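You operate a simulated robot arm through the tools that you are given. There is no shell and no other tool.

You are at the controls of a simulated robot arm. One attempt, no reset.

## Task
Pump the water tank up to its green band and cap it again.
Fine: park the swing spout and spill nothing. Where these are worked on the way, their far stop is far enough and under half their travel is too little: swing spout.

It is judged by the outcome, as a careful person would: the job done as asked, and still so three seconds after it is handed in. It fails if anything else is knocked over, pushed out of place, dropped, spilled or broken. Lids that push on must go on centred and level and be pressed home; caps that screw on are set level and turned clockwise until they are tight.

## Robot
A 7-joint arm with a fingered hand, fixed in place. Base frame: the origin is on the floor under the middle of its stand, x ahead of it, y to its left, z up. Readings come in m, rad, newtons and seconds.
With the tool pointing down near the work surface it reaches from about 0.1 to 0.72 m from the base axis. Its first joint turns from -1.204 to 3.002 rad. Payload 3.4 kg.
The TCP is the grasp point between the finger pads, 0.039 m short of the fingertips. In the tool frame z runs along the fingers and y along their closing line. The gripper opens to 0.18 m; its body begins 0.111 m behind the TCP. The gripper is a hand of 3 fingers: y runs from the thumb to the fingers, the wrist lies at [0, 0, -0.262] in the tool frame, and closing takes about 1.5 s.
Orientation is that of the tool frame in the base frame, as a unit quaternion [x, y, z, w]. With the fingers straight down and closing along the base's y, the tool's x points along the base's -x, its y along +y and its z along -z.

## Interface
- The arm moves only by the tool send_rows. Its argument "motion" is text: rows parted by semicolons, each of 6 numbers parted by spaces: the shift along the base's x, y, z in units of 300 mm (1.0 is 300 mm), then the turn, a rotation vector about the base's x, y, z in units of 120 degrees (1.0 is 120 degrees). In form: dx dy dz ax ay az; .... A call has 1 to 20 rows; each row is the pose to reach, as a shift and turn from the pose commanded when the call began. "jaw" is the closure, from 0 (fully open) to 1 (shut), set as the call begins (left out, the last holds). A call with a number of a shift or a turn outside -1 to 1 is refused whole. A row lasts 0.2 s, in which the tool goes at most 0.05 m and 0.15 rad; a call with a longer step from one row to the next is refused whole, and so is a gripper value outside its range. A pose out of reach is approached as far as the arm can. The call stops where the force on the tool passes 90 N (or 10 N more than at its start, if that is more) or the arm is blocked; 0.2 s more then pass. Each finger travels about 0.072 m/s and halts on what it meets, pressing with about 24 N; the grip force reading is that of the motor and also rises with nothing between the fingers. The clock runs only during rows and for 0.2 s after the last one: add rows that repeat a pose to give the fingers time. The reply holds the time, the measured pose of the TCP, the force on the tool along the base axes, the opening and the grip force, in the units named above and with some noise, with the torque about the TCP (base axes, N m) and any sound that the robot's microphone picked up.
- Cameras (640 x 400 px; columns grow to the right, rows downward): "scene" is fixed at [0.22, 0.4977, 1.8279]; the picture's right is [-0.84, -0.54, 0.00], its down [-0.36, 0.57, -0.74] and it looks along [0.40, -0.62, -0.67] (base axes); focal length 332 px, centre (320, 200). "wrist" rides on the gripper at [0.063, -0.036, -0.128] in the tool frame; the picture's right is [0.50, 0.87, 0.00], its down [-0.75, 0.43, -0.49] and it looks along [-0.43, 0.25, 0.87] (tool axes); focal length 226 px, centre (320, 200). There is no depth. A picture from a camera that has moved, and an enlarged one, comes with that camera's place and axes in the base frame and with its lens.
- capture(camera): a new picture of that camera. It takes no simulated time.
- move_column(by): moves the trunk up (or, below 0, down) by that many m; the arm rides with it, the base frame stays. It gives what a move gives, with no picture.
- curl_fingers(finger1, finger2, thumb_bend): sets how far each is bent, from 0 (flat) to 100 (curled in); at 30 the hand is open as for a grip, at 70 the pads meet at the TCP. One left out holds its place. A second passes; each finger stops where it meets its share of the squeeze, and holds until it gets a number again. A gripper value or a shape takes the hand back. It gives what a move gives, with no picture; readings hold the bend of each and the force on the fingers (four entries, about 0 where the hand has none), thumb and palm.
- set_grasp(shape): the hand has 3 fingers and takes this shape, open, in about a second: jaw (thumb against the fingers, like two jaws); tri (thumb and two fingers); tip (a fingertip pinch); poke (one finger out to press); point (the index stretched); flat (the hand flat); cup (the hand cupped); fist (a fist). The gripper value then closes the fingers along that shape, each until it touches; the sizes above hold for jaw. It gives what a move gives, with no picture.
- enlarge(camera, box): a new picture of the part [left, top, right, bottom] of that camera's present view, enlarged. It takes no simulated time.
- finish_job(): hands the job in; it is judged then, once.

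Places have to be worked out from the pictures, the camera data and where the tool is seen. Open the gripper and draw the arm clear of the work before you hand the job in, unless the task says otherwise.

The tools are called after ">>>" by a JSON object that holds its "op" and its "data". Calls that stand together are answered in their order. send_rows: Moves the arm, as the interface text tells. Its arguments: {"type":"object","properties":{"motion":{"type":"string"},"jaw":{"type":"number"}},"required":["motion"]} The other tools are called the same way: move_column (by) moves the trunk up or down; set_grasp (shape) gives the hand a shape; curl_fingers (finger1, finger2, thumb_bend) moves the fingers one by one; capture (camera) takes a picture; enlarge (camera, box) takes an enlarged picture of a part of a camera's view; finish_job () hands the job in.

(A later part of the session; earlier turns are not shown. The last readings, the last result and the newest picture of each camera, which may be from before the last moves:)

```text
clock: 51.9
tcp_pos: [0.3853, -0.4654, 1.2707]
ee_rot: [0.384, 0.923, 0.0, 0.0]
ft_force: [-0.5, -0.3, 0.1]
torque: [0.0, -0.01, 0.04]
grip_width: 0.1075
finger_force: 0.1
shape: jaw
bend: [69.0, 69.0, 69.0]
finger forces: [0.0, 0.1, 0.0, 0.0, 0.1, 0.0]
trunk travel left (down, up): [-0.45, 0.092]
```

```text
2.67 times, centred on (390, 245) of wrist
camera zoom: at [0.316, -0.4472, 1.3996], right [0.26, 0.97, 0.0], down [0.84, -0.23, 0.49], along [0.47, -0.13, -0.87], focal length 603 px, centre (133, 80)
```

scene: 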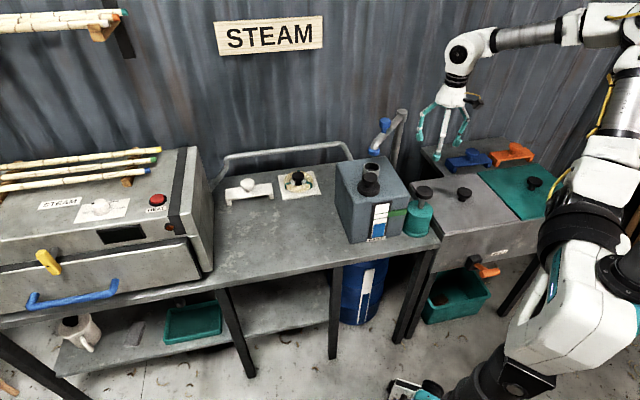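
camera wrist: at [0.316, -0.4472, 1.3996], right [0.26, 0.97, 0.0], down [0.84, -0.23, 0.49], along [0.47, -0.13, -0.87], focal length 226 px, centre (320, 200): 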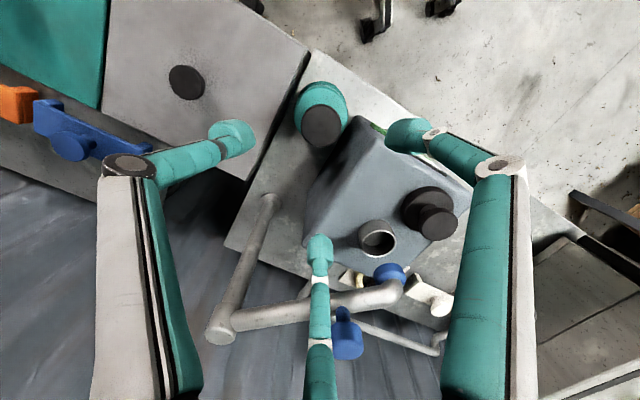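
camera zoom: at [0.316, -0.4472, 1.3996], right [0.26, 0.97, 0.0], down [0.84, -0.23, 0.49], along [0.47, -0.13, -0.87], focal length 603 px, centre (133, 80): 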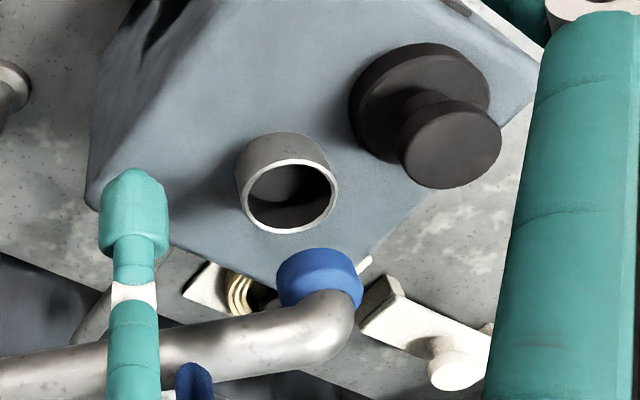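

Nozzle is centred over the neck within ~3 mm. The pump knob lies right under the TCP; I'll close the hand into a blunt tip and descend to just above the knob.

>>> {"op": "send_rows", "data": {"motion": "0 0 -0.05 0 0 0; 0 0 -0.1 0 0 0; 0 0 -0.2 0 0 0; 0 0 -0.3 0 0 0; 0 0 -0.4 0 0 0; 0 0 -0.5 0 0 0; 0 0 -0.57 0 0 0; 0 0 -0.57 0 0 0", "jaw": 1}}

>>> {"op": "capture", "data": {"camera": "wrist"}}

>>> {"op": "enlarge", "data": {"camera": "scene", "box": [350, 120, 480, 250]}}

```text
clock: 53.7
tcp_pos: [0.3872, -0.4649, 1.0992]
ee_rot: [0.384, 0.923, -0.001, 0.0]
ft_force: [-0.3, -0.1, 0.2]
torque: [-0.02, 0.01, -0.03]
grip_width: 0.0
finger_force: 23.8
shape: jaw
bend: [66.0, 66.0, 66.0]
finger forces: [0.1, 0.1, 0.0, 0.0, 0.1, 0.1]
trunk travel left (down, up): [-0.45, 0.092]
```

```text
taken
camera wrist: at [0.3163, -0.4473, 1.2286], right [0.26, 0.97, 0.0], down [0.84, -0.23, 0.49], along [0.47, -0.13, -0.87], focal length 226 px, centre (320, 200)
```

wrist: 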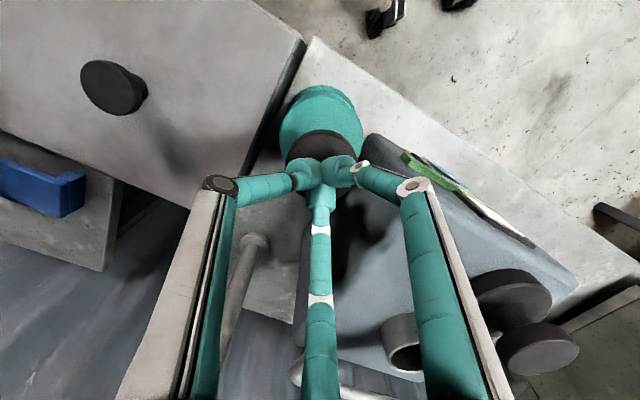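

```text
3.08 times, centred on (415, 185) of scene
camera zoom: at [0.22, 0.4977, 1.8279], right [-0.84, -0.54, 0.0], down [-0.36, 0.57, -0.74], along [0.4, -0.62, -0.67], focal length 1022 px, centre (28, 246)
```

zoom: 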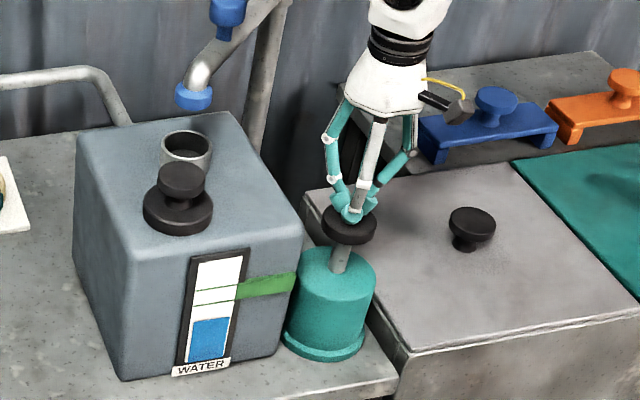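

The finger cluster is centred just above the pump knob. I press down slowly in small steps, watching force and gauge.

>>> {"op": "send_rows", "data": {"motion": "0 0 -0.02 0 0 0; 0 0 -0.04 0 0 0; 0 0 -0.06 0 0 0; 0 0 -0.06 0 0 0"}}

>>> {"op": "enlarge", "data": {"camera": "scene", "box": [350, 120, 480, 250]}}

```text
clock: 54.7
tcp_pos: [0.3865, -0.4647, 1.0812]
ee_rot: [0.384, 0.923, -0.001, 0.0]
ft_force: [0.1, -0.1, 2.2]
torque: [0.0, 0.0, 0.01]
grip_width: 0.0002
finger_force: 24.1
shape: jaw
bend: [66.0, 66.0, 66.0]
finger forces: [0.1, 0.0, 0.1, 0.1, 0.1, 0.1]
trunk travel left (down, up): [-0.45, 0.092]
```

```text
3.08 times, centred on (415, 185) of scene
camera zoom: at [0.22, 0.4977, 1.8279], right [-0.84, -0.54, 0.0], down [-0.36, 0.57, -0.74], along [0.4, -0.62, -0.67], focal length 1022 px, centre (28, 246)
```

zoom: 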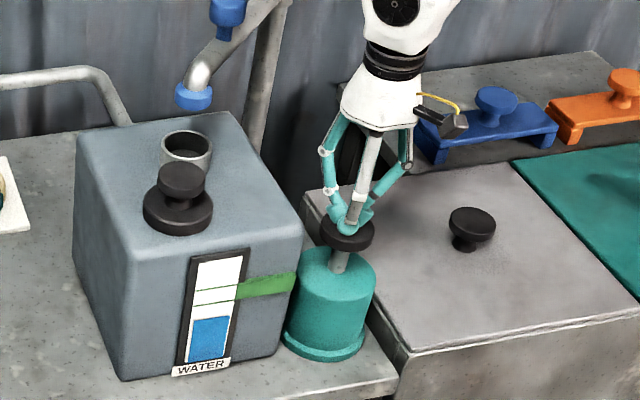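

Contact with about 2 N, and the plunger is starting to go down. Continuing the stroke.

>>> {"op": "send_rows", "data": {"motion": "0 0 -0.02 0 0 0; 0 0 -0.04 0 0 0; 0 0 -0.06 0 0 0; 0 0 -0.06 0 0 0"}}

>>> {"op": "enlarge", "data": {"camera": "scene", "box": [350, 120, 480, 250]}}

```text
clock: 55.7
tcp_pos: [0.387, -0.4651, 1.0646]
ee_rot: [0.383, 0.924, -0.001, 0.001]
ft_force: [1.0, -0.3, 4.2]
torque: [-0.07, -0.03, 0.01]
grip_width: 0.0
finger_force: 24.4
shape: jaw
bend: [66.0, 66.0, 66.0]
finger forces: [0.1, 0.0, 0.1, 0.0, 0.1, 0.0]
trunk travel left (down, up): [-0.45, 0.092]
```

```text
3.08 times, centred on (415, 185) of scene
camera zoom: at [0.22, 0.4977, 1.8279], right [-0.84, -0.54, 0.0], down [-0.36, 0.57, -0.74], along [0.4, -0.62, -0.67], focal length 1022 px, centre (28, 246)
```

zoom: 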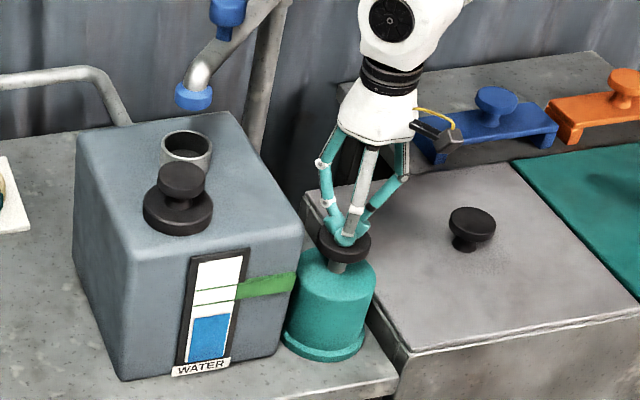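

The plunger compresses like a light spring (4 N). Continuing to the bottom of the stroke.

>>> {"op": "send_rows", "data": {"motion": "0 0 -0.02 0 0 0; 0 0 -0.04 0 0 0; 0 0 -0.06 0 0 0; 0 0 -0.06 0 0 0"}}

>>> {"op": "enlarge", "data": {"camera": "scene", "box": [350, 120, 480, 250]}}

>>> {"op": "enlarge", "data": {"camera": "scene", "box": [350, 190, 440, 250]}}

```text
clock: 56.7
tcp_pos: [0.3874, -0.465, 1.0463]
ee_rot: [0.384, 0.923, -0.001, -0.001]
ft_force: [1.8, -0.7, 6.6]
torque: [-0.01, -0.11, 0.03]
grip_width: 0.0002
finger_force: 23.5
shape: jaw
bend: [66.0, 66.0, 66.0]
finger forces: [0.0, 0.0, 0.1, 0.0, 0.1, 0.0]
trunk travel left (down, up): [-0.45, 0.092]
```

```text
3.08 times, centred on (415, 185) of scene
camera zoom: at [0.22, 0.4977, 1.8279], right [-0.84, -0.54, 0.0], down [-0.36, 0.57, -0.74], along [0.4, -0.62, -0.67], focal length 1022 px, centre (28, 246)
```

zoom: 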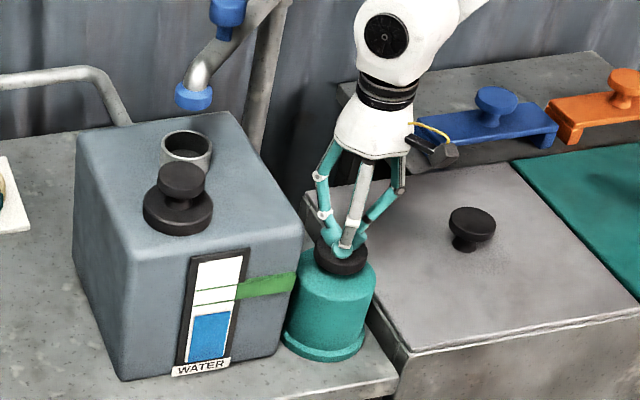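

```text
6.67 times, centred on (395, 220) of scene
camera zoom: at [0.22, 0.4977, 1.8279], right [-0.84, -0.54, 0.0], down [-0.36, 0.57, -0.74], along [0.4, -0.62, -0.67], focal length 2215 px, centre (-180, 67)
```

zoom: 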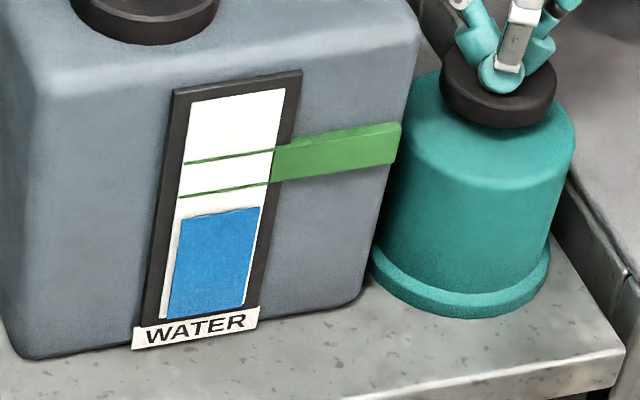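

The gauge rose by roughly a third of the way to the lower line, so about 3–4 such strokes reach the band's middle. I raise to let the plunger return and check it comes back.

>>> {"op": "send_rows", "data": {"motion": "0 0 0.03 0 0 0; 0 0 0.06 0 0 0; 0 0 0.09 0 0 0; 0 0 0.12 0 0 0; 0 0 0.15 0 0 0; 0 0 0.18 0 0 0; 0 0 0.18 0 0 0"}}

>>> {"op": "enlarge", "data": {"camera": "scene", "box": [350, 120, 480, 250]}}

>>> {"op": "enlarge", "data": {"camera": "scene", "box": [350, 190, 440, 250]}}

```text
clock: 58.3
tcp_pos: [0.3872, -0.4653, 1.1004]
ee_rot: [0.383, 0.924, -0.001, -0.001]
ft_force: [-0.1, 0.3, 0.2]
torque: [-0.03, 0.01, -0.01]
grip_width: 0.0001
finger_force: 23.8
shape: jaw
bend: [66.0, 66.0, 66.0]
finger forces: [0.1, 0.0, 0.0, 0.0, 0.0, 0.0]
trunk travel left (down, up): [-0.45, 0.092]
```

```text
3.08 times, centred on (415, 185) of scene
camera zoom: at [0.22, 0.4977, 1.8279], right [-0.84, -0.54, 0.0], down [-0.36, 0.57, -0.74], along [0.4, -0.62, -0.67], focal length 1022 px, centre (28, 246)
```

zoom: 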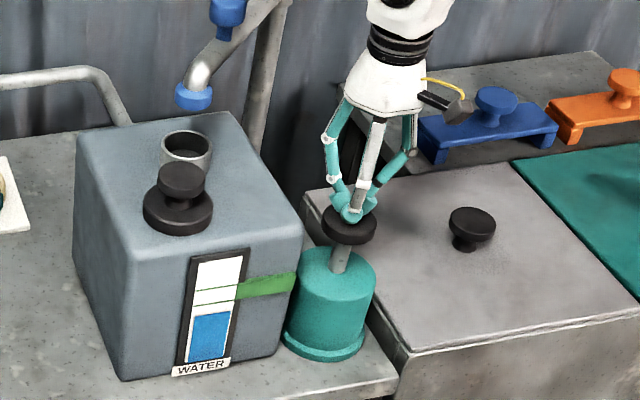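

```text
6.67 times, centred on (395, 220) of scene
camera zoom: at [0.22, 0.4977, 1.8279], right [-0.84, -0.54, 0.0], down [-0.36, 0.57, -0.74], along [0.4, -0.62, -0.67], focal length 2215 px, centre (-180, 67)
```

zoom: 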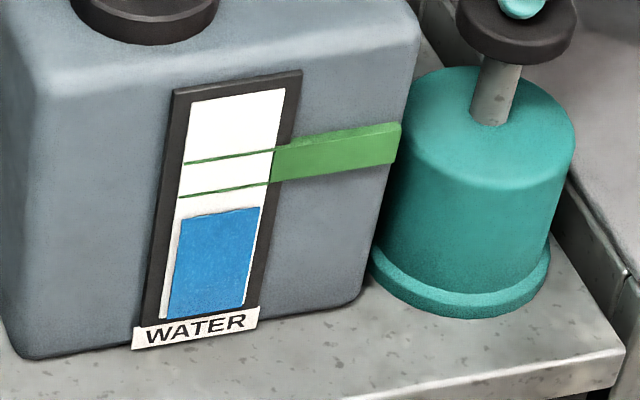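

The plunger springs back fully and the level holds. Second stroke, same travel.

>>> {"op": "send_rows", "data": {"motion": "0 0 -0.03 0 0 0; 0 0 -0.06 0 0 0; 0 0 -0.085 0 0 0; 0 0 -0.11 0 0 0; 0 0 -0.135 0 0 0; 0 0 -0.16 0 0 0; 0 0 -0.18 0 0 0; 0 0 -0.18 0 0 0; 0 0 -0.15 0 0 0; 0 0 -0.12 0 0 0; 0 0 -0.09 0 0 0; 0 0 -0.06 0 0 0; 0 0 -0.03 0 0 0; 0 0 0 0 0 0; 0 0 0 0 0 0"}}

>>> {"op": "enlarge", "data": {"camera": "scene", "box": [350, 190, 440, 250]}}

>>> {"op": "enlarge", "data": {"camera": "scene", "box": [335, 105, 425, 195]}}

```text
clock: 61.5
tcp_pos: [0.3877, -0.4645, 1.0992]
ee_rot: [0.383, 0.924, 0.0, -0.001]
ft_force: [0.1, 1.6, -0.6]
torque: [-0.01, -0.02, -0.03]
grip_width: 0.0001
finger_force: 24.3
shape: jaw
bend: [66.0, 66.0, 66.0]
finger forces: [0.1, 0.0, 0.0, 0.0, 0.0, 0.1]
trunk travel left (down, up): [-0.45, 0.092]
```

```text
6.67 times, centred on (395, 220) of scene
camera zoom: at [0.22, 0.4977, 1.8279], right [-0.84, -0.54, 0.0], down [-0.36, 0.57, -0.74], along [0.4, -0.62, -0.67], focal length 2215 px, centre (-180, 67)
```

zoom: 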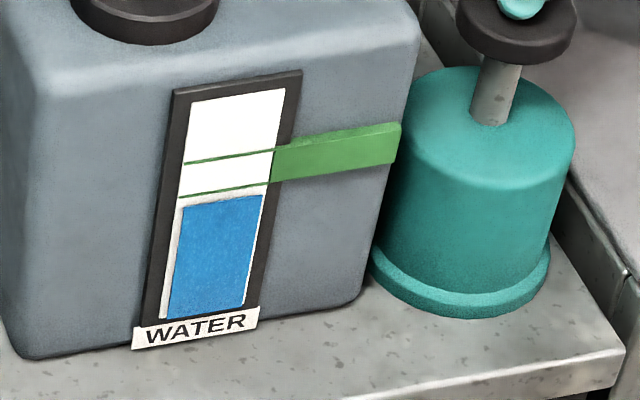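

```text
4.44 times, centred on (380, 150) of scene
camera zoom: at [0.22, 0.4977, 1.8279], right [-0.84, -0.54, 0.0], down [-0.36, 0.57, -0.74], along [0.4, -0.62, -0.67], focal length 1477 px, centre (53, 422)
```

zoom: 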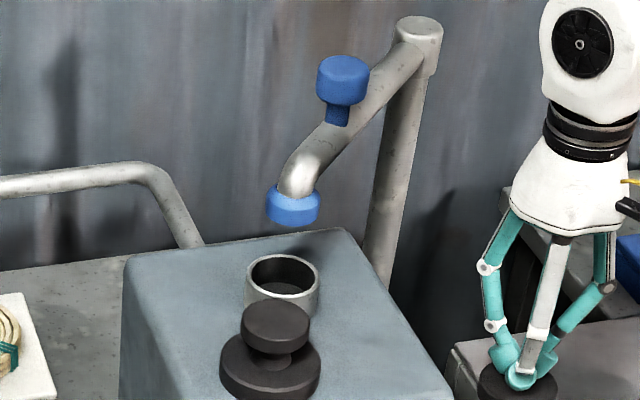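

Level rose again by the same amount, no spill seen. Two more strokes should put it mid-band; third stroke now.

>>> {"op": "send_rows", "data": {"motion": "0 0 -0.03 0 0 0; 0 0 -0.06 0 0 0; 0 0 -0.085 0 0 0; 0 0 -0.11 0 0 0; 0 0 -0.135 0 0 0; 0 0 -0.16 0 0 0; 0 0 -0.18 0 0 0; 0 0 -0.18 0 0 0; 0 0 -0.15 0 0 0; 0 0 -0.12 0 0 0; 0 0 -0.09 0 0 0; 0 0 -0.06 0 0 0; 0 0 -0.03 0 0 0; 0 0 0 0 0 0; 0 0 0 0 0 0"}}

>>> {"op": "enlarge", "data": {"camera": "scene", "box": [350, 190, 440, 250]}}

```text
clock: 64.7
tcp_pos: [0.3875, -0.4661, 1.0995]
ee_rot: [0.384, 0.923, -0.001, 0.0]
ft_force: [0.0, 0.6, 0.1]
torque: [-0.02, -0.04, 0.02]
grip_width: 0.0
finger_force: 23.6
shape: jaw
bend: [66.0, 66.0, 66.0]
finger forces: [0.0, 0.1, 0.1, 0.0, 0.0, 0.0]
trunk travel left (down, up): [-0.45, 0.092]
```

```text
6.67 times, centred on (395, 220) of scene
camera zoom: at [0.22, 0.4977, 1.8279], right [-0.84, -0.54, 0.0], down [-0.36, 0.57, -0.74], along [0.4, -0.62, -0.67], focal length 2215 px, centre (-180, 67)
```

zoom: 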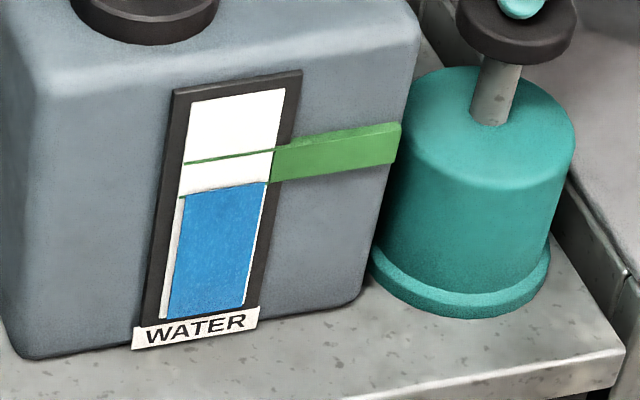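

The level has just reached the lower line. One more full stroke to put it in the middle of the band.

>>> {"op": "send_rows", "data": {"motion": "0 0 -0.03 0 0 0; 0 0 -0.06 0 0 0; 0 0 -0.085 0 0 0; 0 0 -0.11 0 0 0; 0 0 -0.135 0 0 0; 0 0 -0.16 0 0 0; 0 0 -0.18 0 0 0; 0 0 -0.18 0 0 0; 0 0 -0.15 0 0 0; 0 0 -0.12 0 0 0; 0 0 -0.09 0 0 0; 0 0 -0.06 0 0 0; 0 0 -0.03 0 0 0; 0 0 0 0 0 0; 0 0 0 0 0 0"}}

>>> {"op": "enlarge", "data": {"camera": "scene", "box": [350, 190, 440, 250]}}

>>> {"op": "enlarge", "data": {"camera": "scene", "box": [335, 105, 425, 195]}}

```text
clock: 67.9
tcp_pos: [0.3872, -0.4644, 1.0985]
ee_rot: [0.384, 0.923, -0.001, 0.0]
ft_force: [0.9, -0.1, 0.1]
torque: [-0.02, 0.0, 0.03]
grip_width: 0.0001
finger_force: 24.1
shape: jaw
bend: [66.0, 66.0, 66.0]
finger forces: [0.1, 0.0, 0.1, 0.0, 0.0, 0.0]
trunk travel left (down, up): [-0.45, 0.092]
```

```text
6.67 times, centred on (395, 220) of scene
camera zoom: at [0.22, 0.4977, 1.8279], right [-0.84, -0.54, 0.0], down [-0.36, 0.57, -0.74], along [0.4, -0.62, -0.67], focal length 2215 px, centre (-180, 67)
```

zoom: 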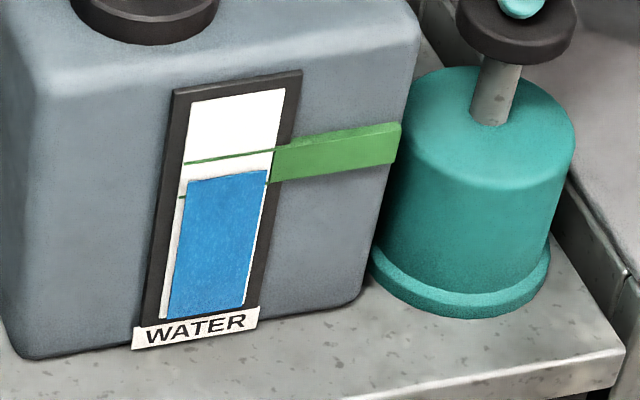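

```text
4.44 times, centred on (380, 150) of scene
camera zoom: at [0.22, 0.4977, 1.8279], right [-0.84, -0.54, 0.0], down [-0.36, 0.57, -0.74], along [0.4, -0.62, -0.67], focal length 1477 px, centre (53, 422)
```

zoom: 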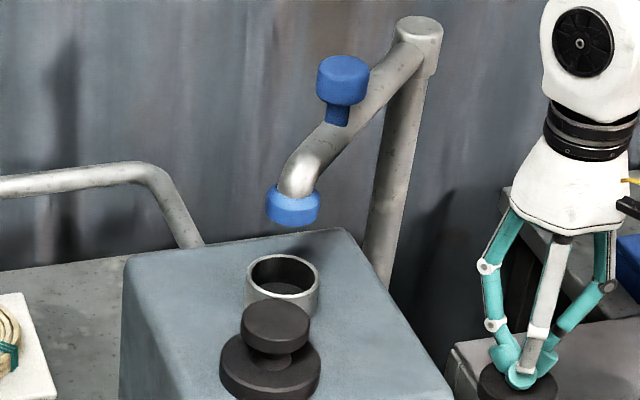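

The level now sits in the middle of the green band (between the two lines), and nothing spilled. I lift off the pump straight up.

>>> {"op": "send_rows", "data": {"motion": "0 0 0.1 0 0 0; 0 0 0.22 0 0 0; 0 0 0.35 0 0 0; 0 0 0.48 0 0 0; 0 0 0.61 0 0 0; 0 0 0.74 0 0 0; 0 0 0.87 0 0 0; 0 0 0.87 0 0 0"}}

>>> {"op": "enlarge", "data": {"camera": "scene", "box": [310, 100, 470, 260]}}

```text
clock: 69.7
tcp_pos: [0.3863, -0.4652, 1.3613]
ee_rot: [0.385, 0.923, -0.001, 0.0]
ft_force: [0.1, 0.1, -1.2]
torque: [0.01, 0.02, 0.0]
grip_width: 0.0
finger_force: 24.3
shape: jaw
bend: [66.0, 66.0, 66.0]
finger forces: [0.0, 0.1, 0.0, 0.0, 0.1, 0.0]
trunk travel left (down, up): [-0.45, 0.092]
```

```text
2.50 times, centred on (390, 180) of scene
camera zoom: at [0.22, 0.4977, 1.8279], right [-0.84, -0.54, 0.0], down [-0.36, 0.57, -0.74], along [0.4, -0.62, -0.67], focal length 831 px, centre (145, 250)
```

zoom: 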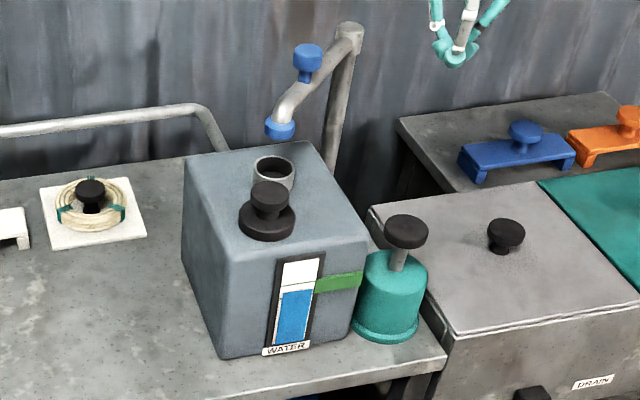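

All in place. Now to above the spout knob at (0.577,-0.486), opening the hand and turning to about -85° yaw so the two fingers are on the pushing side.

>>> {"op": "send_rows", "data": {"motion": "0.106 -0.012 0 0 0 -0.056; 0.212 -0.024 0 0 0 -0.111; 0.318 -0.035 0 0 0 -0.167; 0.424 -0.047 0 0 0 -0.222; 0.53 -0.058 0 0 0 -0.278; 0.636 -0.07 0 0 0 -0.333; 0.636 -0.07 0 0 0 -0.333", "jaw": 0.4}}

>>> {"op": "capture", "data": {"camera": "wrist"}}

```text
clock: 71.3
tcp_pos: [0.5756, -0.4858, 1.3624]
ee_rot: [0.677, 0.736, 0.0, 0.0]
ft_force: [-0.6, -0.9, 0.4]
torque: [0.02, -0.01, -0.03]
grip_width: 0.1077
finger_force: 0.0
shape: jaw
bend: [69.0, 69.0, 69.0]
finger forces: [0.0, 0.0, 0.0, 0.0, 0.1, 0.1]
trunk travel left (down, up): [-0.45, 0.092]
```

```text
taken
camera wrist: at [0.5343, -0.4276, 1.4912], right [0.82, 0.57, 0.0], down [0.5, -0.71, 0.49], along [0.28, -0.4, -0.87], focal length 226 px, centre (320, 200)
```

wrist: 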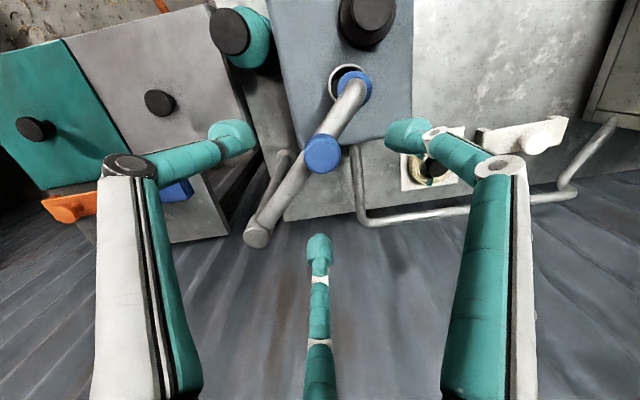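

Knob at (0.578,-0.4855), directly below. Descending around it with the hand open, then closing to a tight cage.

>>> {"op": "send_rows", "data": {"motion": "0.004 0 -0.1 0 0 0; 0.007 0 -0.2 0 0 0; 0.007 0 -0.27 0 0 0; 0.007 0 -0.302 0 0 0; 0.007 0 -0.302 0 0 0"}}

>>> {"op": "capture", "data": {"camera": "wrist"}}

```text
clock: 72.5
tcp_pos: [0.5797, -0.4879, 1.2699]
ee_rot: [0.676, 0.737, 0.0, 0.0]
ft_force: [0.6, -0.2, -0.2]
torque: [0.0, 0.01, -0.01]
grip_width: 0.1073
finger_force: 0.0
shape: jaw
bend: [69.0, 69.0, 69.0]
finger forces: [0.0, 0.0, 0.0, 0.1, 0.0, 0.0]
trunk travel left (down, up): [-0.45, 0.092]
```

```text
taken
camera wrist: at [0.5386, -0.4275, 1.3986], right [0.82, 0.57, 0.0], down [0.5, -0.71, 0.49], along [0.28, -0.4, -0.87], focal length 226 px, centre (320, 200)
```

wrist: 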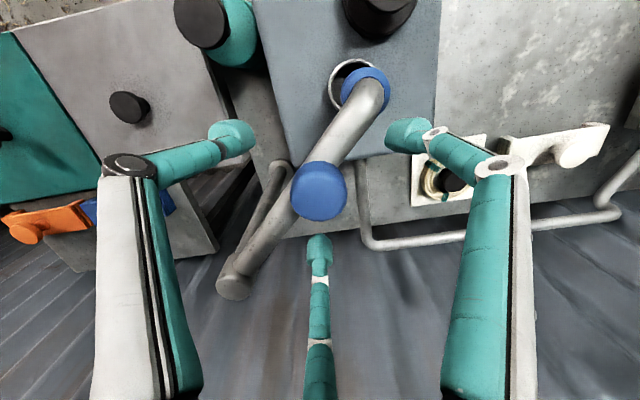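

Centred. I close to a tight cage around the knob.

>>> {"op": "send_rows", "data": {"motion": "0 0 0 0 0 0; 0 0 0 0 0 0; 0 0 0 0 0 0; 0 0 0 0 0 0", "jaw": 0.735}}

>>> {"op": "send_rows", "data": {"motion": "-0.049 -0.001 0 0 0 0.0417; -0.098 -0.006 0 0 0 0.0833; -0.145 -0.015 0 0 0 0.125; -0.193 -0.028 0 0 0 0.1667; -0.238 -0.045 0 0 0 0.2083; -0.238 -0.045 0 0 0 0.2083"}}

>>> {"op": "capture", "data": {"camera": "wrist"}}

>>> {"op": "enlarge", "data": {"camera": "scene", "box": [330, 70, 450, 210]}}

```text
clock: 73.5
tcp_pos: [0.5803, -0.486, 1.2693]
ee_rot: [0.676, 0.737, 0.0, 0.0]
ft_force: [0.9, -0.1, 0.3]
torque: [0.01, 0.01, -0.02]
grip_width: 0.0483
finger_force: 0.1
shape: jaw
bend: [72.0, 72.0, 74.0]
finger forces: [0.0, 0.1, 0.1, 0.0, 0.1, 0.0]
trunk travel left (down, up): [-0.45, 0.092]
```

```text
clock: 74.9
tcp_pos: [0.5084, -0.499, 1.2684]
ee_rot: [0.5, 0.866, -0.002, -0.001]
ft_force: [0.1, -0.2, -0.2]
torque: [0.05, -0.02, 0.02]
grip_width: 0.0482
finger_force: 0.0
shape: jaw
bend: [72.0, 72.0, 74.0]
finger forces: [0.1, 0.0, 0.0, 0.0, 0.0, 0.0]
trunk travel left (down, up): [-0.45, 0.092]
```

```text
taken
camera wrist: at [0.4469, -0.4639, 1.3986], right [0.5, 0.87, 0.0], down [0.75, -0.44, 0.49], along [0.42, -0.25, -0.87], focal length 226 px, centre (320, 200)
```

wrist: 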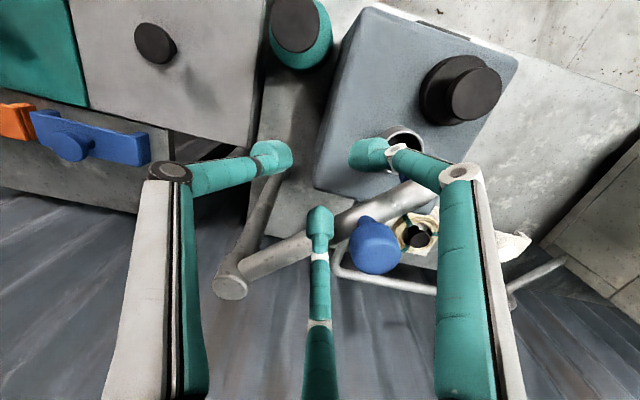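

```text
2.86 times, centred on (390, 140) of scene
camera zoom: at [0.22, 0.4977, 1.8279], right [-0.84, -0.54, 0.0], down [-0.36, 0.57, -0.74], along [0.4, -0.62, -0.67], focal length 949 px, centre (120, 371)
```

zoom: 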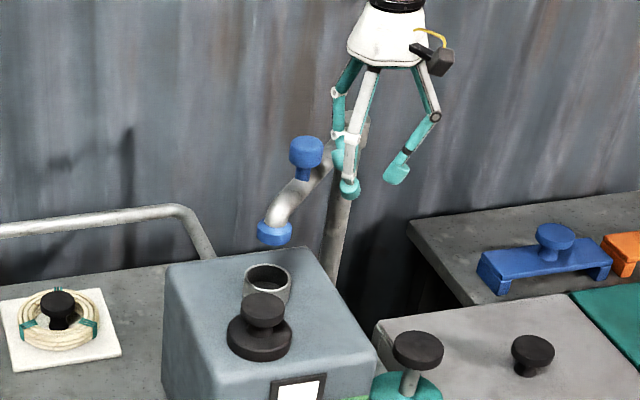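

The knob slipped out between the two fingers (the spout itself hasn't moved). I'll lift, re-centre over it, and this time grip it firmly as before.

>>> {"op": "send_rows", "data": {"motion": "0 0 0.1 0 0 0; 0 0 0.23 0 0 0; 0 0 0.23 0 0 0"}}

>>> {"op": "send_rows", "data": {"motion": "0.058 0.01 0 0 0 -0.052; 0.115 0.02 0 0 0 -0.104; 0.173 0.03 0 0 0 -0.156; 0.233 0.042 0 0 0 -0.2083; 0.233 0.042 0 0 0 -0.2083; 0.233 0.042 0 0 0 -0.2083", "jaw": 0.4}}

>>> {"op": "capture", "data": {"camera": "wrist"}}

```text
clock: 75.7
tcp_pos: [0.5111, -0.4993, 1.3383]
ee_rot: [0.501, 0.866, 0.0, -0.001]
ft_force: [-0.1, -0.2, 0.8]
torque: [-0.01, 0.0, 0.02]
grip_width: 0.0482
finger_force: 0.1
shape: jaw
bend: [72.0, 72.0, 74.0]
finger forces: [0.0, 0.0, 0.1, 0.0, 0.0, 0.0]
trunk travel left (down, up): [-0.45, 0.092]
```

```text
clock: 77.1
tcp_pos: [0.5787, -0.4877, 1.3391]
ee_rot: [0.676, 0.737, -0.001, -0.002]
ft_force: [0.8, -0.5, 0.5]
torque: [0.0, 0.04, 0.0]
grip_width: 0.1074
finger_force: 0.1
shape: jaw
bend: [69.0, 69.0, 69.0]
finger forces: [0.1, 0.0, 0.0, 0.0, 0.1, 0.0]
trunk travel left (down, up): [-0.45, 0.092]
```

```text
taken
camera wrist: at [0.5374, -0.4289, 1.4681], right [0.82, 0.57, 0.0], down [0.5, -0.71, 0.49], along [0.28, -0.4, -0.87], focal length 226 px, centre (320, 200)
```

wrist: 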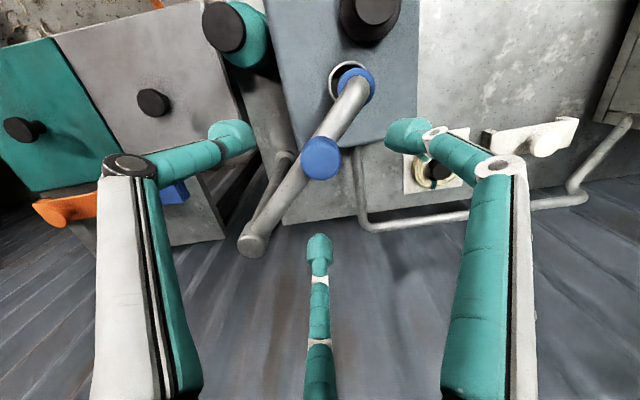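

Centred over the knob again. Descending and gripping firmly.

>>> {"op": "send_rows", "data": {"motion": "0 0 -0.08 0 0 0; 0 0 -0.16 0 0 0; 0 0 -0.232 0 0 0; 0 0 -0.232 0 0 0"}}

>>> {"op": "send_rows", "data": {"motion": "0 0 0 0 0 0; 0 0 0 0 0 0; 0 0 0 0 0 0; 0 0 0 0 0 0; 0 0 0 0 0 0; 0 0 0 0 0 0", "jaw": 1}}

>>> {"op": "capture", "data": {"camera": "wrist"}}

```text
clock: 78.1
tcp_pos: [0.5775, -0.487, 1.2687]
ee_rot: [0.676, 0.737, -0.001, 0.0]
ft_force: [1.1, 0.2, 0.5]
torque: [0.01, 0.03, 0.0]
grip_width: 0.1073
finger_force: 0.0
shape: jaw
bend: [69.0, 69.0, 69.0]
finger forces: [0.0, 0.0, 0.1, 0.0, 0.0, 0.0]
trunk travel left (down, up): [-0.45, 0.092]
```

```text
clock: 79.5
tcp_pos: [0.579, -0.4899, 1.2671]
ee_rot: [0.676, 0.737, -0.002, -0.003]
ft_force: [-1.3, 2.9, -17.5]
torque: [0.04, 0.14, -0.01]
grip_width: 0.0217
finger_force: 23.9
shape: jaw
bend: [71.0, 72.0, 73.0]
finger forces: [21.4, 20.7, 0.0, 0.0, 21.8, 0.0]
trunk travel left (down, up): [-0.45, 0.092]
```

```text
taken
camera wrist: at [0.5376, -0.4296, 1.397], right [0.82, 0.57, 0.0], down [0.5, -0.71, 0.49], along [0.28, -0.4, -0.87], focal length 226 px, centre (320, 200)
```

wrist: 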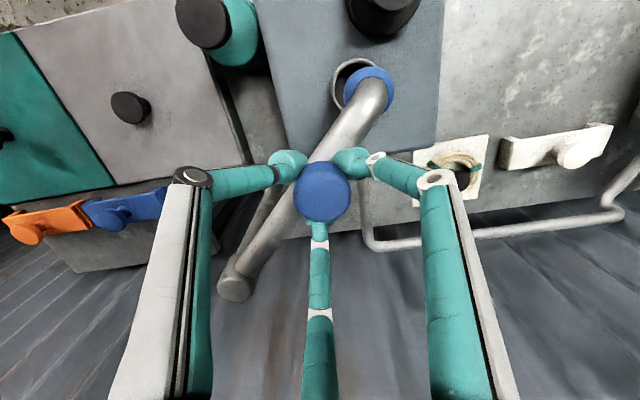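

Gripped. Now dragging back along the arc with the hand turning with the spout.

>>> {"op": "send_rows", "data": {"motion": "-0.049 -0.001 0 0 0 0.0417; -0.098 -0.006 0 0 0 0.0833; -0.145 -0.015 0 0 0 0.125; -0.193 -0.028 0 0 0 0.1667; -0.238 -0.045 0 0 0 0.2083; -0.282 -0.067 0 0 0 0.25; -0.282 -0.067 0 0 0 0.25"}}

>>> {"op": "capture", "data": {"camera": "wrist"}}

```text
clock: 81.1
tcp_pos: [0.4953, -0.5093, 1.2677]
ee_rot: [0.462, 0.887, -0.001, -0.002]
ft_force: [3.2, -4.0, -22.0]
torque: [-0.17, 0.02, 0.02]
grip_width: 0.0209
finger_force: 24.3
shape: jaw
bend: [71.0, 71.0, 73.0]
finger forces: [22.2, 23.7, 0.0, 0.0, 22.8, 0.1]
trunk travel left (down, up): [-0.45, 0.092]
```

```text
taken
camera wrist: at [0.43, -0.4796, 1.397], right [0.42, 0.91, 0.0], down [0.79, -0.37, 0.49], along [0.44, -0.21, -0.87], focal length 226 px, centre (320, 200)
```

wrist: 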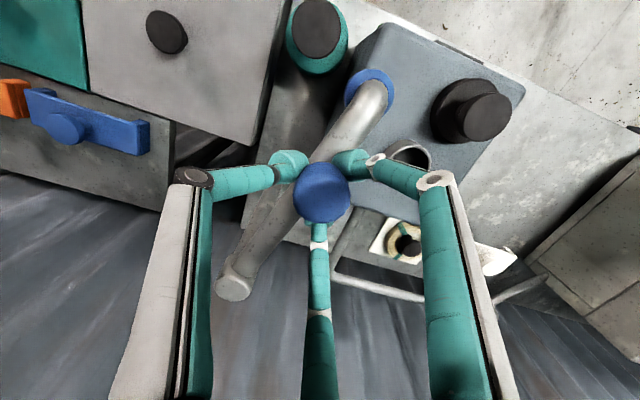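

Moving well with small forces. Continuing the arc to about 178°.

>>> {"op": "send_rows", "data": {"motion": "-0.042 -0.025 0 0 0 0.0417; -0.082 -0.054 0 0 0 0.0833; -0.119 -0.085 0 0 0 0.125; -0.153 -0.12 0 0 0 0.1667; -0.184 -0.158 0 0 0 0.2083; -0.211 -0.199 0 0 0 0.25; -0.235 -0.241 0 0 0 0.2917; -0.255 -0.286 0 0 0 0.3333; -0.271 -0.332 0 0 0 0.375; -0.283 -0.379 0 0 0 0.4167; -0.291 -0.428 0 0 0 0.4583; -0.294 -0.476 0 0 0 0.5; -0.294 -0.476 0 0 0 0.5"}}

>>> {"op": "capture", "data": {"camera": "wrist"}}

>>> {"op": "enlarge", "data": {"camera": "scene", "box": [340, 50, 480, 200]}}

```text
clock: 83.9
tcp_pos: [0.4079, -0.6527, 1.2676]
ee_rot: [-0.043, 0.999, 0.001, 0.0]
ft_force: [8.0, -1.2, -25.1]
torque: [-0.21, -0.2, -0.07]
grip_width: 0.0204
finger_force: 23.7
shape: jaw
bend: [71.0, 71.0, 73.0]
finger forces: [23.6, 24.2, 0.0, 0.1, 22.1, 0.0]
trunk travel left (down, up): [-0.45, 0.092]
```

```text
taken
camera wrist: at [0.348, -0.6949, 1.3963], right [-0.57, 0.82, 0.0], down [0.71, 0.5, 0.49], along [0.4, 0.28, -0.87], focal length 226 px, centre (320, 200)
```

wrist: 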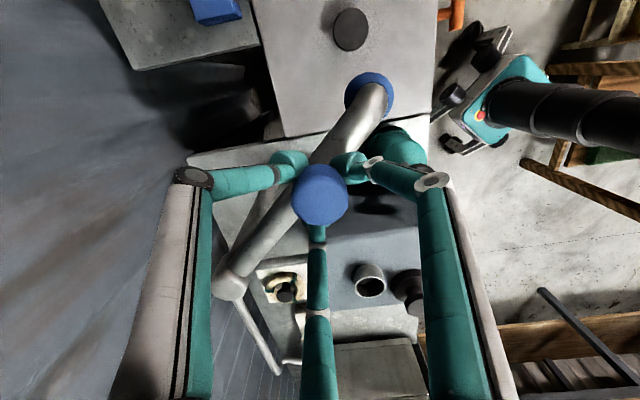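

```text
2.67 times, centred on (410, 125) of scene
camera zoom: at [0.22, 0.4977, 1.8279], right [-0.84, -0.54, 0.0], down [-0.36, 0.57, -0.74], along [0.4, -0.62, -0.67], focal length 886 px, centre (80, 400)
```

zoom: 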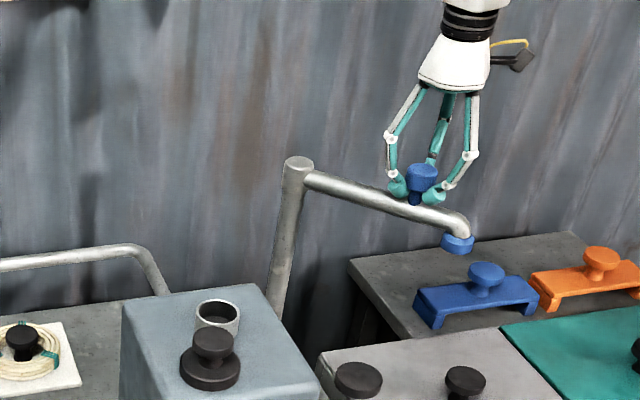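

Spout is at about 178°. For the far part I need the outward tilt again, so I release here, lift, tilt 25° and will re-grip.

>>> {"op": "send_rows", "data": {"motion": "0 0 0 0 0 0; 0 0 0 0 0 0; 0 0 0 0 0 0; 0 0 0 0 0 0; 0 0 0.1 0 0 0; 0 0 0.2 0 0 0; 0 0 0.26 0 0 0; -0.005 0.008 0.26 -0.052 0 0; -0.01 0.013 0.26 -0.104 0 0; -0.012 0.017 0.26 -0.156 0 0; -0.012 0.017 0.26 -0.208 0 0; -0.012 0.017 0.26 -0.208 0 0", "jaw": 0.38}}

>>> {"op": "capture", "data": {"camera": "wrist"}}

>>> {"op": "enlarge", "data": {"camera": "scene", "box": [390, 40, 500, 150]}}

```text
clock: 86.5
tcp_pos: [0.4021, -0.6459, 1.3467]
ee_rot: [-0.043, 0.975, -0.216, -0.01]
ft_force: [-0.2, 0.6, -0.8]
torque: [-0.04, -0.01, -0.02]
grip_width: 0.1111
finger_force: 0.0
shape: jaw
bend: [68.0, 68.0, 68.0]
finger forces: [0.0, 0.1, 0.1, 0.1, 0.1, 0.0]
trunk travel left (down, up): [-0.45, 0.092]
```

```text
taken
camera wrist: at [0.3422, -0.6301, 1.4814], right [-0.57, 0.74, -0.35], down [0.71, 0.66, 0.24], along [0.4, -0.11, -0.91], focal length 226 px, centre (320, 200)
```

wrist: 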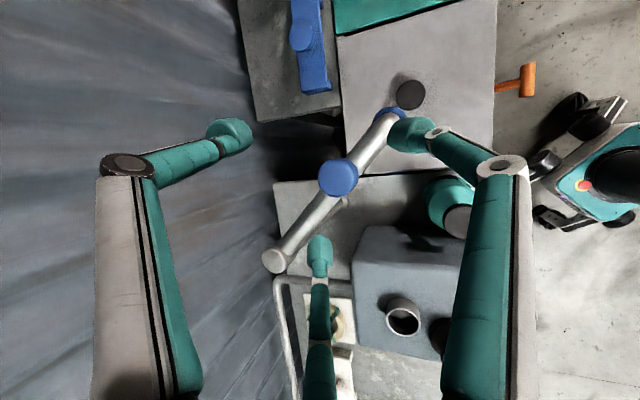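

```text
3.64 times, centred on (445, 95) of scene
camera zoom: at [0.22, 0.4977, 1.8279], right [-0.84, -0.54, 0.0], down [-0.36, 0.57, -0.74], along [0.4, -0.62, -0.67], focal length 1208 px, centre (-134, 582)
```

zoom: 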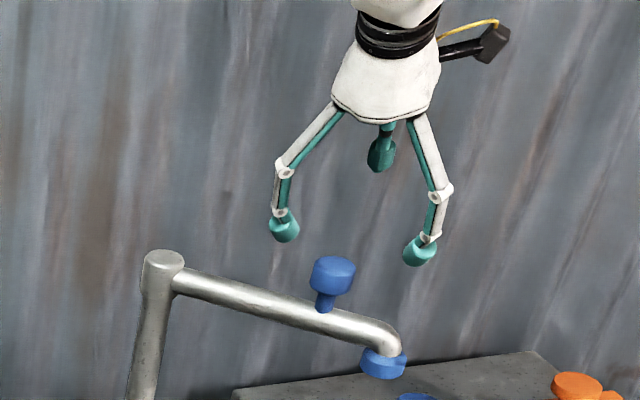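

Knob at (0.404,-0.657). Descending in the tilted pose around it.

>>> {"op": "send_rows", "data": {"motion": "0.003 -0.005 -0.09 0 0 0; 0.006 -0.009 -0.18 0 0 0; 0.007 -0.012 -0.254 0 0 0; 0.007 -0.012 -0.254 0 0 0"}}

>>> {"op": "send_rows", "data": {"motion": "0 0 0 0 0 0; 0 0 0 0 0 0; 0 0 0 0 0 0; 0 0 0 0 0 0; 0 0 0 0 0 0; 0 0 0 0 0 0", "jaw": 1}}

>>> {"op": "capture", "data": {"camera": "wrist"}}

>>> {"op": "enlarge", "data": {"camera": "scene", "box": [390, 40, 500, 150]}}

```text
clock: 87.5
tcp_pos: [0.4051, -0.6485, 1.271]
ee_rot: [-0.041, 0.975, -0.216, -0.009]
ft_force: [0.2, -0.1, 0.6]
torque: [-0.02, -0.01, 0.0]
grip_width: 0.111
finger_force: 0.0
shape: jaw
bend: [68.0, 68.0, 68.0]
finger forces: [0.1, 0.2, 0.0, 0.0, 0.0, 0.0]
trunk travel left (down, up): [-0.45, 0.092]
```

```text
clock: 88.9
tcp_pos: [0.4042, -0.6484, 1.27]
ee_rot: [-0.042, 0.976, -0.215, -0.01]
ft_force: [-0.9, -0.3, -8.3]
torque: [0.05, -0.13, -0.05]
grip_width: 0.0224
finger_force: 24.2
shape: jaw
bend: [71.0, 72.0, 74.0]
finger forces: [19.8, 21.7, 0.1, 0.0, 19.6, 0.1]
trunk travel left (down, up): [-0.45, 0.092]
```

```text
taken
camera wrist: at [0.3445, -0.6336, 1.4044], right [-0.57, 0.74, -0.34], down [0.71, 0.66, 0.24], along [0.4, -0.11, -0.91], focal length 226 px, centre (320, 200)
```

wrist: 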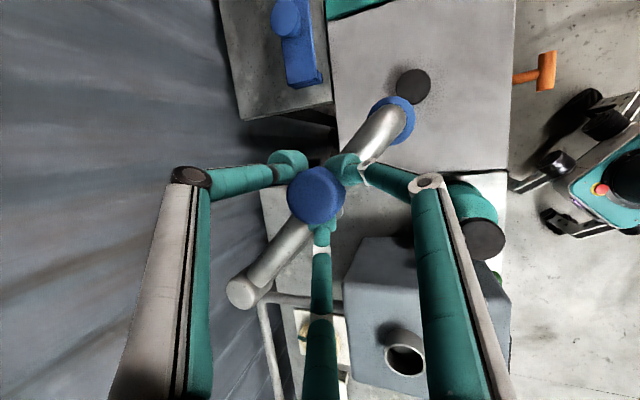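

```text
3.64 times, centred on (445, 95) of scene
camera zoom: at [0.22, 0.4977, 1.8279], right [-0.84, -0.54, 0.0], down [-0.36, 0.57, -0.74], along [0.4, -0.62, -0.67], focal length 1208 px, centre (-134, 582)
```

zoom: 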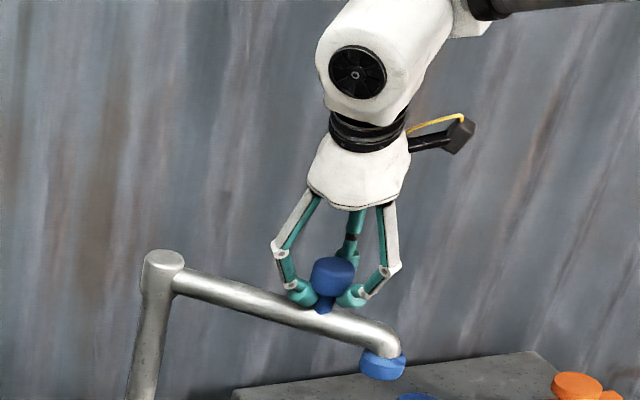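

Gripped in the tilted pose. Swinging rigidly about the post another 35° toward the parked position.

>>> {"op": "send_rows", "data": {"motion": "-0.001 -0.049 0 0 0 0.0417; 0.003 -0.098 0 0 0 0.0833; 0.011 -0.146 0 0 0 0.125; 0.023 -0.193 0 0 0 0.1667; 0.039 -0.239 0 0 0 0.2083; 0.059 -0.284 0 0 0 0.25; 0.083 -0.327 0 0 0 0.2917; 0.083 -0.327 0 0 0 0.2917"}}

>>> {"op": "capture", "data": {"camera": "wrist"}}

>>> {"op": "enlarge", "data": {"camera": "scene", "box": [380, 50, 500, 150]}}

```text
clock: 90.7
tcp_pos: [0.4286, -0.7475, 1.2695]
ee_rot: [-0.332, 0.918, -0.208, 0.057]
ft_force: [-4.0, -3.5, -9.8]
torque: [0.0, 0.03, -0.19]
grip_width: 0.0221
finger_force: 24.1
shape: jaw
bend: [71.0, 72.0, 74.0]
finger forces: [19.5, 23.1, 0.1, 0.0, 21.0, 0.1]
trunk travel left (down, up): [-0.45, 0.092]
```

```text
taken
camera wrist: at [0.3699, -0.7696, 1.4045], right [-0.9, 0.28, -0.35], down [0.21, 0.95, 0.24], along [0.39, 0.14, -0.91], focal length 226 px, centre (320, 200)
```

wrist: 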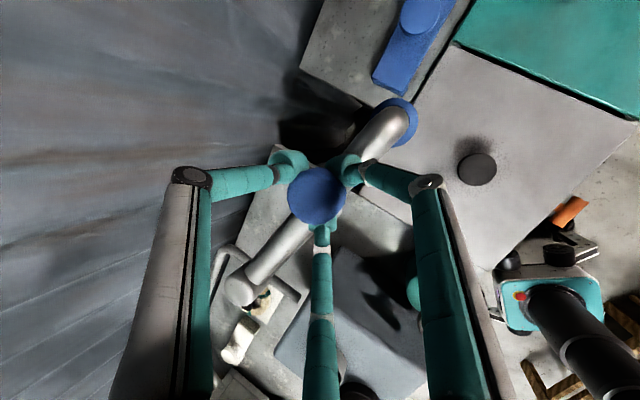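

```text
4.00 times, centred on (440, 100) of scene
camera zoom: at [0.22, 0.4977, 1.8279], right [-0.84, -0.54, 0.0], down [-0.36, 0.57, -0.74], along [0.4, -0.62, -0.67], focal length 1329 px, centre (-160, 600)
```

zoom: 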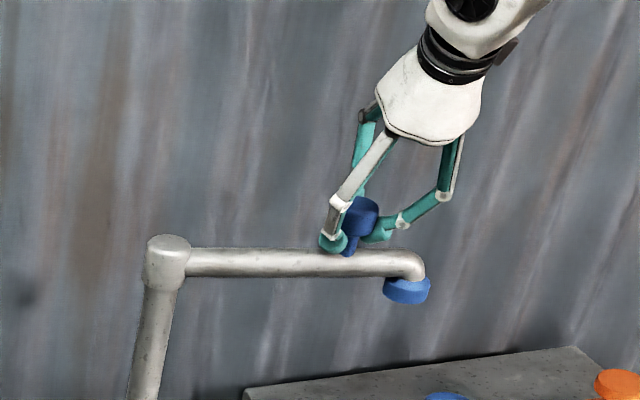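

Almost parked. Pushing on the last ~12° until the stop is felt.

>>> {"op": "send_rows", "data": {"motion": "0.028 -0.04 0 0 0 0.0417; 0.052 -0.071 0 0 0 0.075; 0.072 -0.093 0 0 0 0.1; 0.072 -0.093 0 0 0 0.1"}}

>>> {"op": "enlarge", "data": {"camera": "scene", "box": [380, 80, 480, 150]}}

```text
clock: 91.7
tcp_pos: [0.4502, -0.7773, 1.2696]
ee_rot: [-0.427, 0.878, -0.2, 0.078]
ft_force: [-4.9, -8.6, -8.7]
torque: [-0.12, 0.11, -0.3]
grip_width: 0.0218
finger_force: 23.8
shape: jaw
bend: [71.0, 72.0, 74.0]
finger forces: [19.3, 22.4, 0.0, 0.1, 22.0, 0.0]
trunk travel left (down, up): [-0.45, 0.092]
```

```text
5.71 times, centred on (430, 115) of scene
camera zoom: at [0.22, 0.4977, 1.8279], right [-0.84, -0.54, 0.0], down [-0.36, 0.57, -0.74], along [0.4, -0.62, -0.67], focal length 1898 px, centre (-309, 686)
```

zoom: 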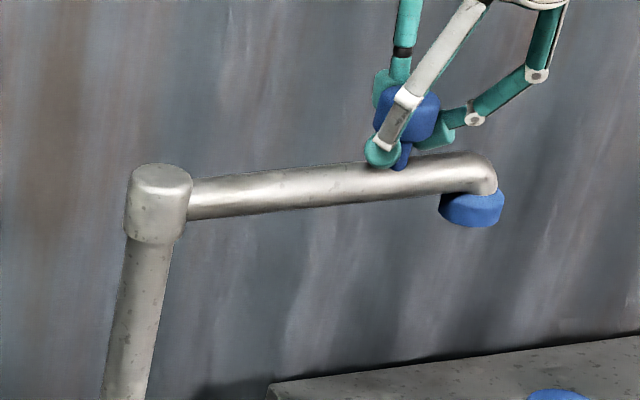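

It is within about a degree of where it was originally. A slight further push to seat it on its stop.

>>> {"op": "send_rows", "data": {"motion": "0.012 -0.012 0 0 0 0.0125; 0.024 -0.024 0 0 0 0.025; 0.024 -0.024 0 0 0 0.025"}}

>>> {"op": "enlarge", "data": {"camera": "scene", "box": [380, 80, 480, 150]}}

```text
clock: 92.5
tcp_pos: [0.454, -0.7818, 1.2704]
ee_rot: [-0.45, 0.866, -0.199, 0.084]
ft_force: [-15.6, 0.2, -9.7]
torque: [0.24, 0.42, -0.22]
grip_width: 0.0208
finger_force: 24.0
shape: jaw
bend: [71.0, 72.0, 75.0]
finger forces: [20.2, 28.4, 0.0, 0.0, 19.5, 0.0]
trunk travel left (down, up): [-0.45, 0.092]
```

```text
5.71 times, centred on (430, 115) of scene
camera zoom: at [0.22, 0.4977, 1.8279], right [-0.84, -0.54, 0.0], down [-0.36, 0.57, -0.74], along [0.4, -0.62, -0.67], focal length 1898 px, centre (-309, 686)
```

zoom: 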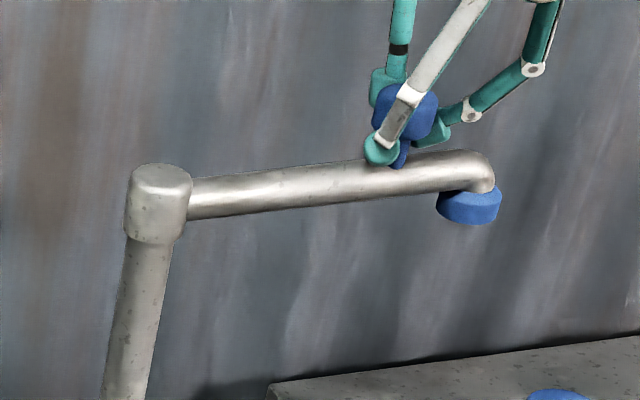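

The spout is exactly back at its parked position and resists further motion. I ease off, open the hand, and lift straight clear.

>>> {"op": "send_rows", "data": {"motion": "-0.012 0.006 0 0 0 0; -0.012 0.006 0 0 0 0; -0.012 0.006 0 0 0 0; -0.012 0.006 0 0 0 0; -0.012 0.006 0 0 0 0; -0.012 0.006 0.1 0 0 0; -0.012 0.006 0.2 0 0 0; -0.012 0.006 0.3 0 0 0; -0.012 0.006 0.35 0 0 0; -0.012 0.006 0.35 0 0 0", "jaw": 0.38}}

>>> {"op": "enlarge", "data": {"camera": "scene", "box": [380, 80, 480, 150]}}

```text
clock: 94.7
tcp_pos: [0.4543, -0.7801, 1.3781]
ee_rot: [-0.45, 0.866, -0.199, 0.084]
ft_force: [-0.3, -0.4, 0.0]
torque: [0.0, 0.01, -0.05]
grip_width: 0.1111
finger_force: 0.0
shape: jaw
bend: [68.0, 68.0, 68.0]
finger forces: [0.0, 0.0, 0.0, 0.1, 0.1, 0.0]
trunk travel left (down, up): [-0.45, 0.092]
```

```text
5.71 times, centred on (430, 115) of scene
camera zoom: at [0.22, 0.4977, 1.8279], right [-0.84, -0.54, 0.0], down [-0.36, 0.57, -0.74], along [0.4, -0.62, -0.67], focal length 1898 px, centre (-309, 686)
```

zoom: 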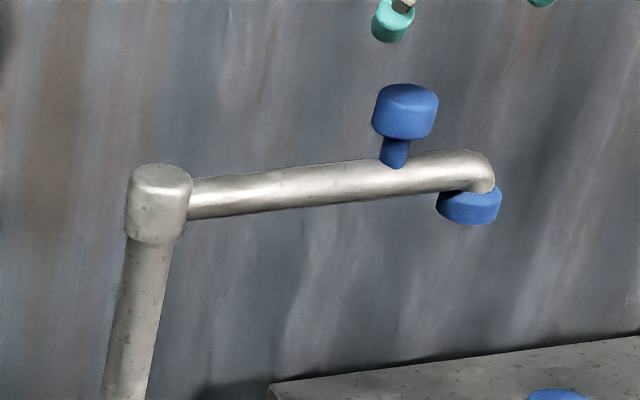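

The spout stays parked. Now I return the hand to upright, yaw 0, moving back toward the tank at height.

>>> {"op": "send_rows", "data": {"motion": "0.007 0.067 0.018 0.0249 0.0105 -0.0563; 0.013 0.133 0.035 0.0498 0.021 -0.1127; 0.02 0.2 0.053 0.0747 0.0315 -0.169; 0.027 0.267 0.07 0.0997 0.0421 -0.2254; 0.033 0.333 0.088 0.1246 0.0526 -0.2817; 0.04 0.4 0.105 0.1495 0.0631 -0.338; 0.047 0.467 0.123 0.1744 0.0736 -0.3944; 0.053 0.533 0.14 0.1993 0.0841 -0.4507; 0.053 0.533 0.14 0.1993 0.0841 -0.4507"}}

>>> {"op": "capture", "data": {"camera": "wrist"}}

```text
clock: 96.7
tcp_pos: [0.4707, -0.6196, 1.4177]
ee_rot: [0.001, 1.0, 0.0, -0.001]
ft_force: [0.6, -0.4, 0.2]
torque: [0.0, -0.02, -0.01]
grip_width: 0.1109
finger_force: 0.0
shape: jaw
bend: [68.0, 68.0, 68.0]
finger forces: [0.1, 0.0, 0.1, 0.1, 0.0, 0.1]
trunk travel left (down, up): [-0.45, 0.092]
```

```text
taken
camera wrist: at [0.4073, -0.6567, 1.5476], right [-0.5, 0.87, 0.0], down [0.76, 0.43, 0.49], along [0.42, 0.25, -0.87], focal length 226 px, centre (320, 200)
```

wrist: 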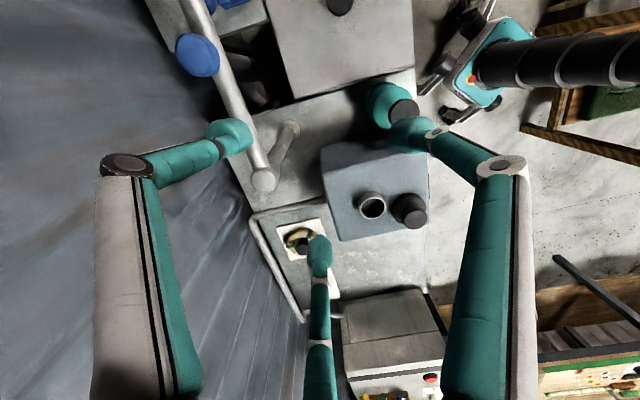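

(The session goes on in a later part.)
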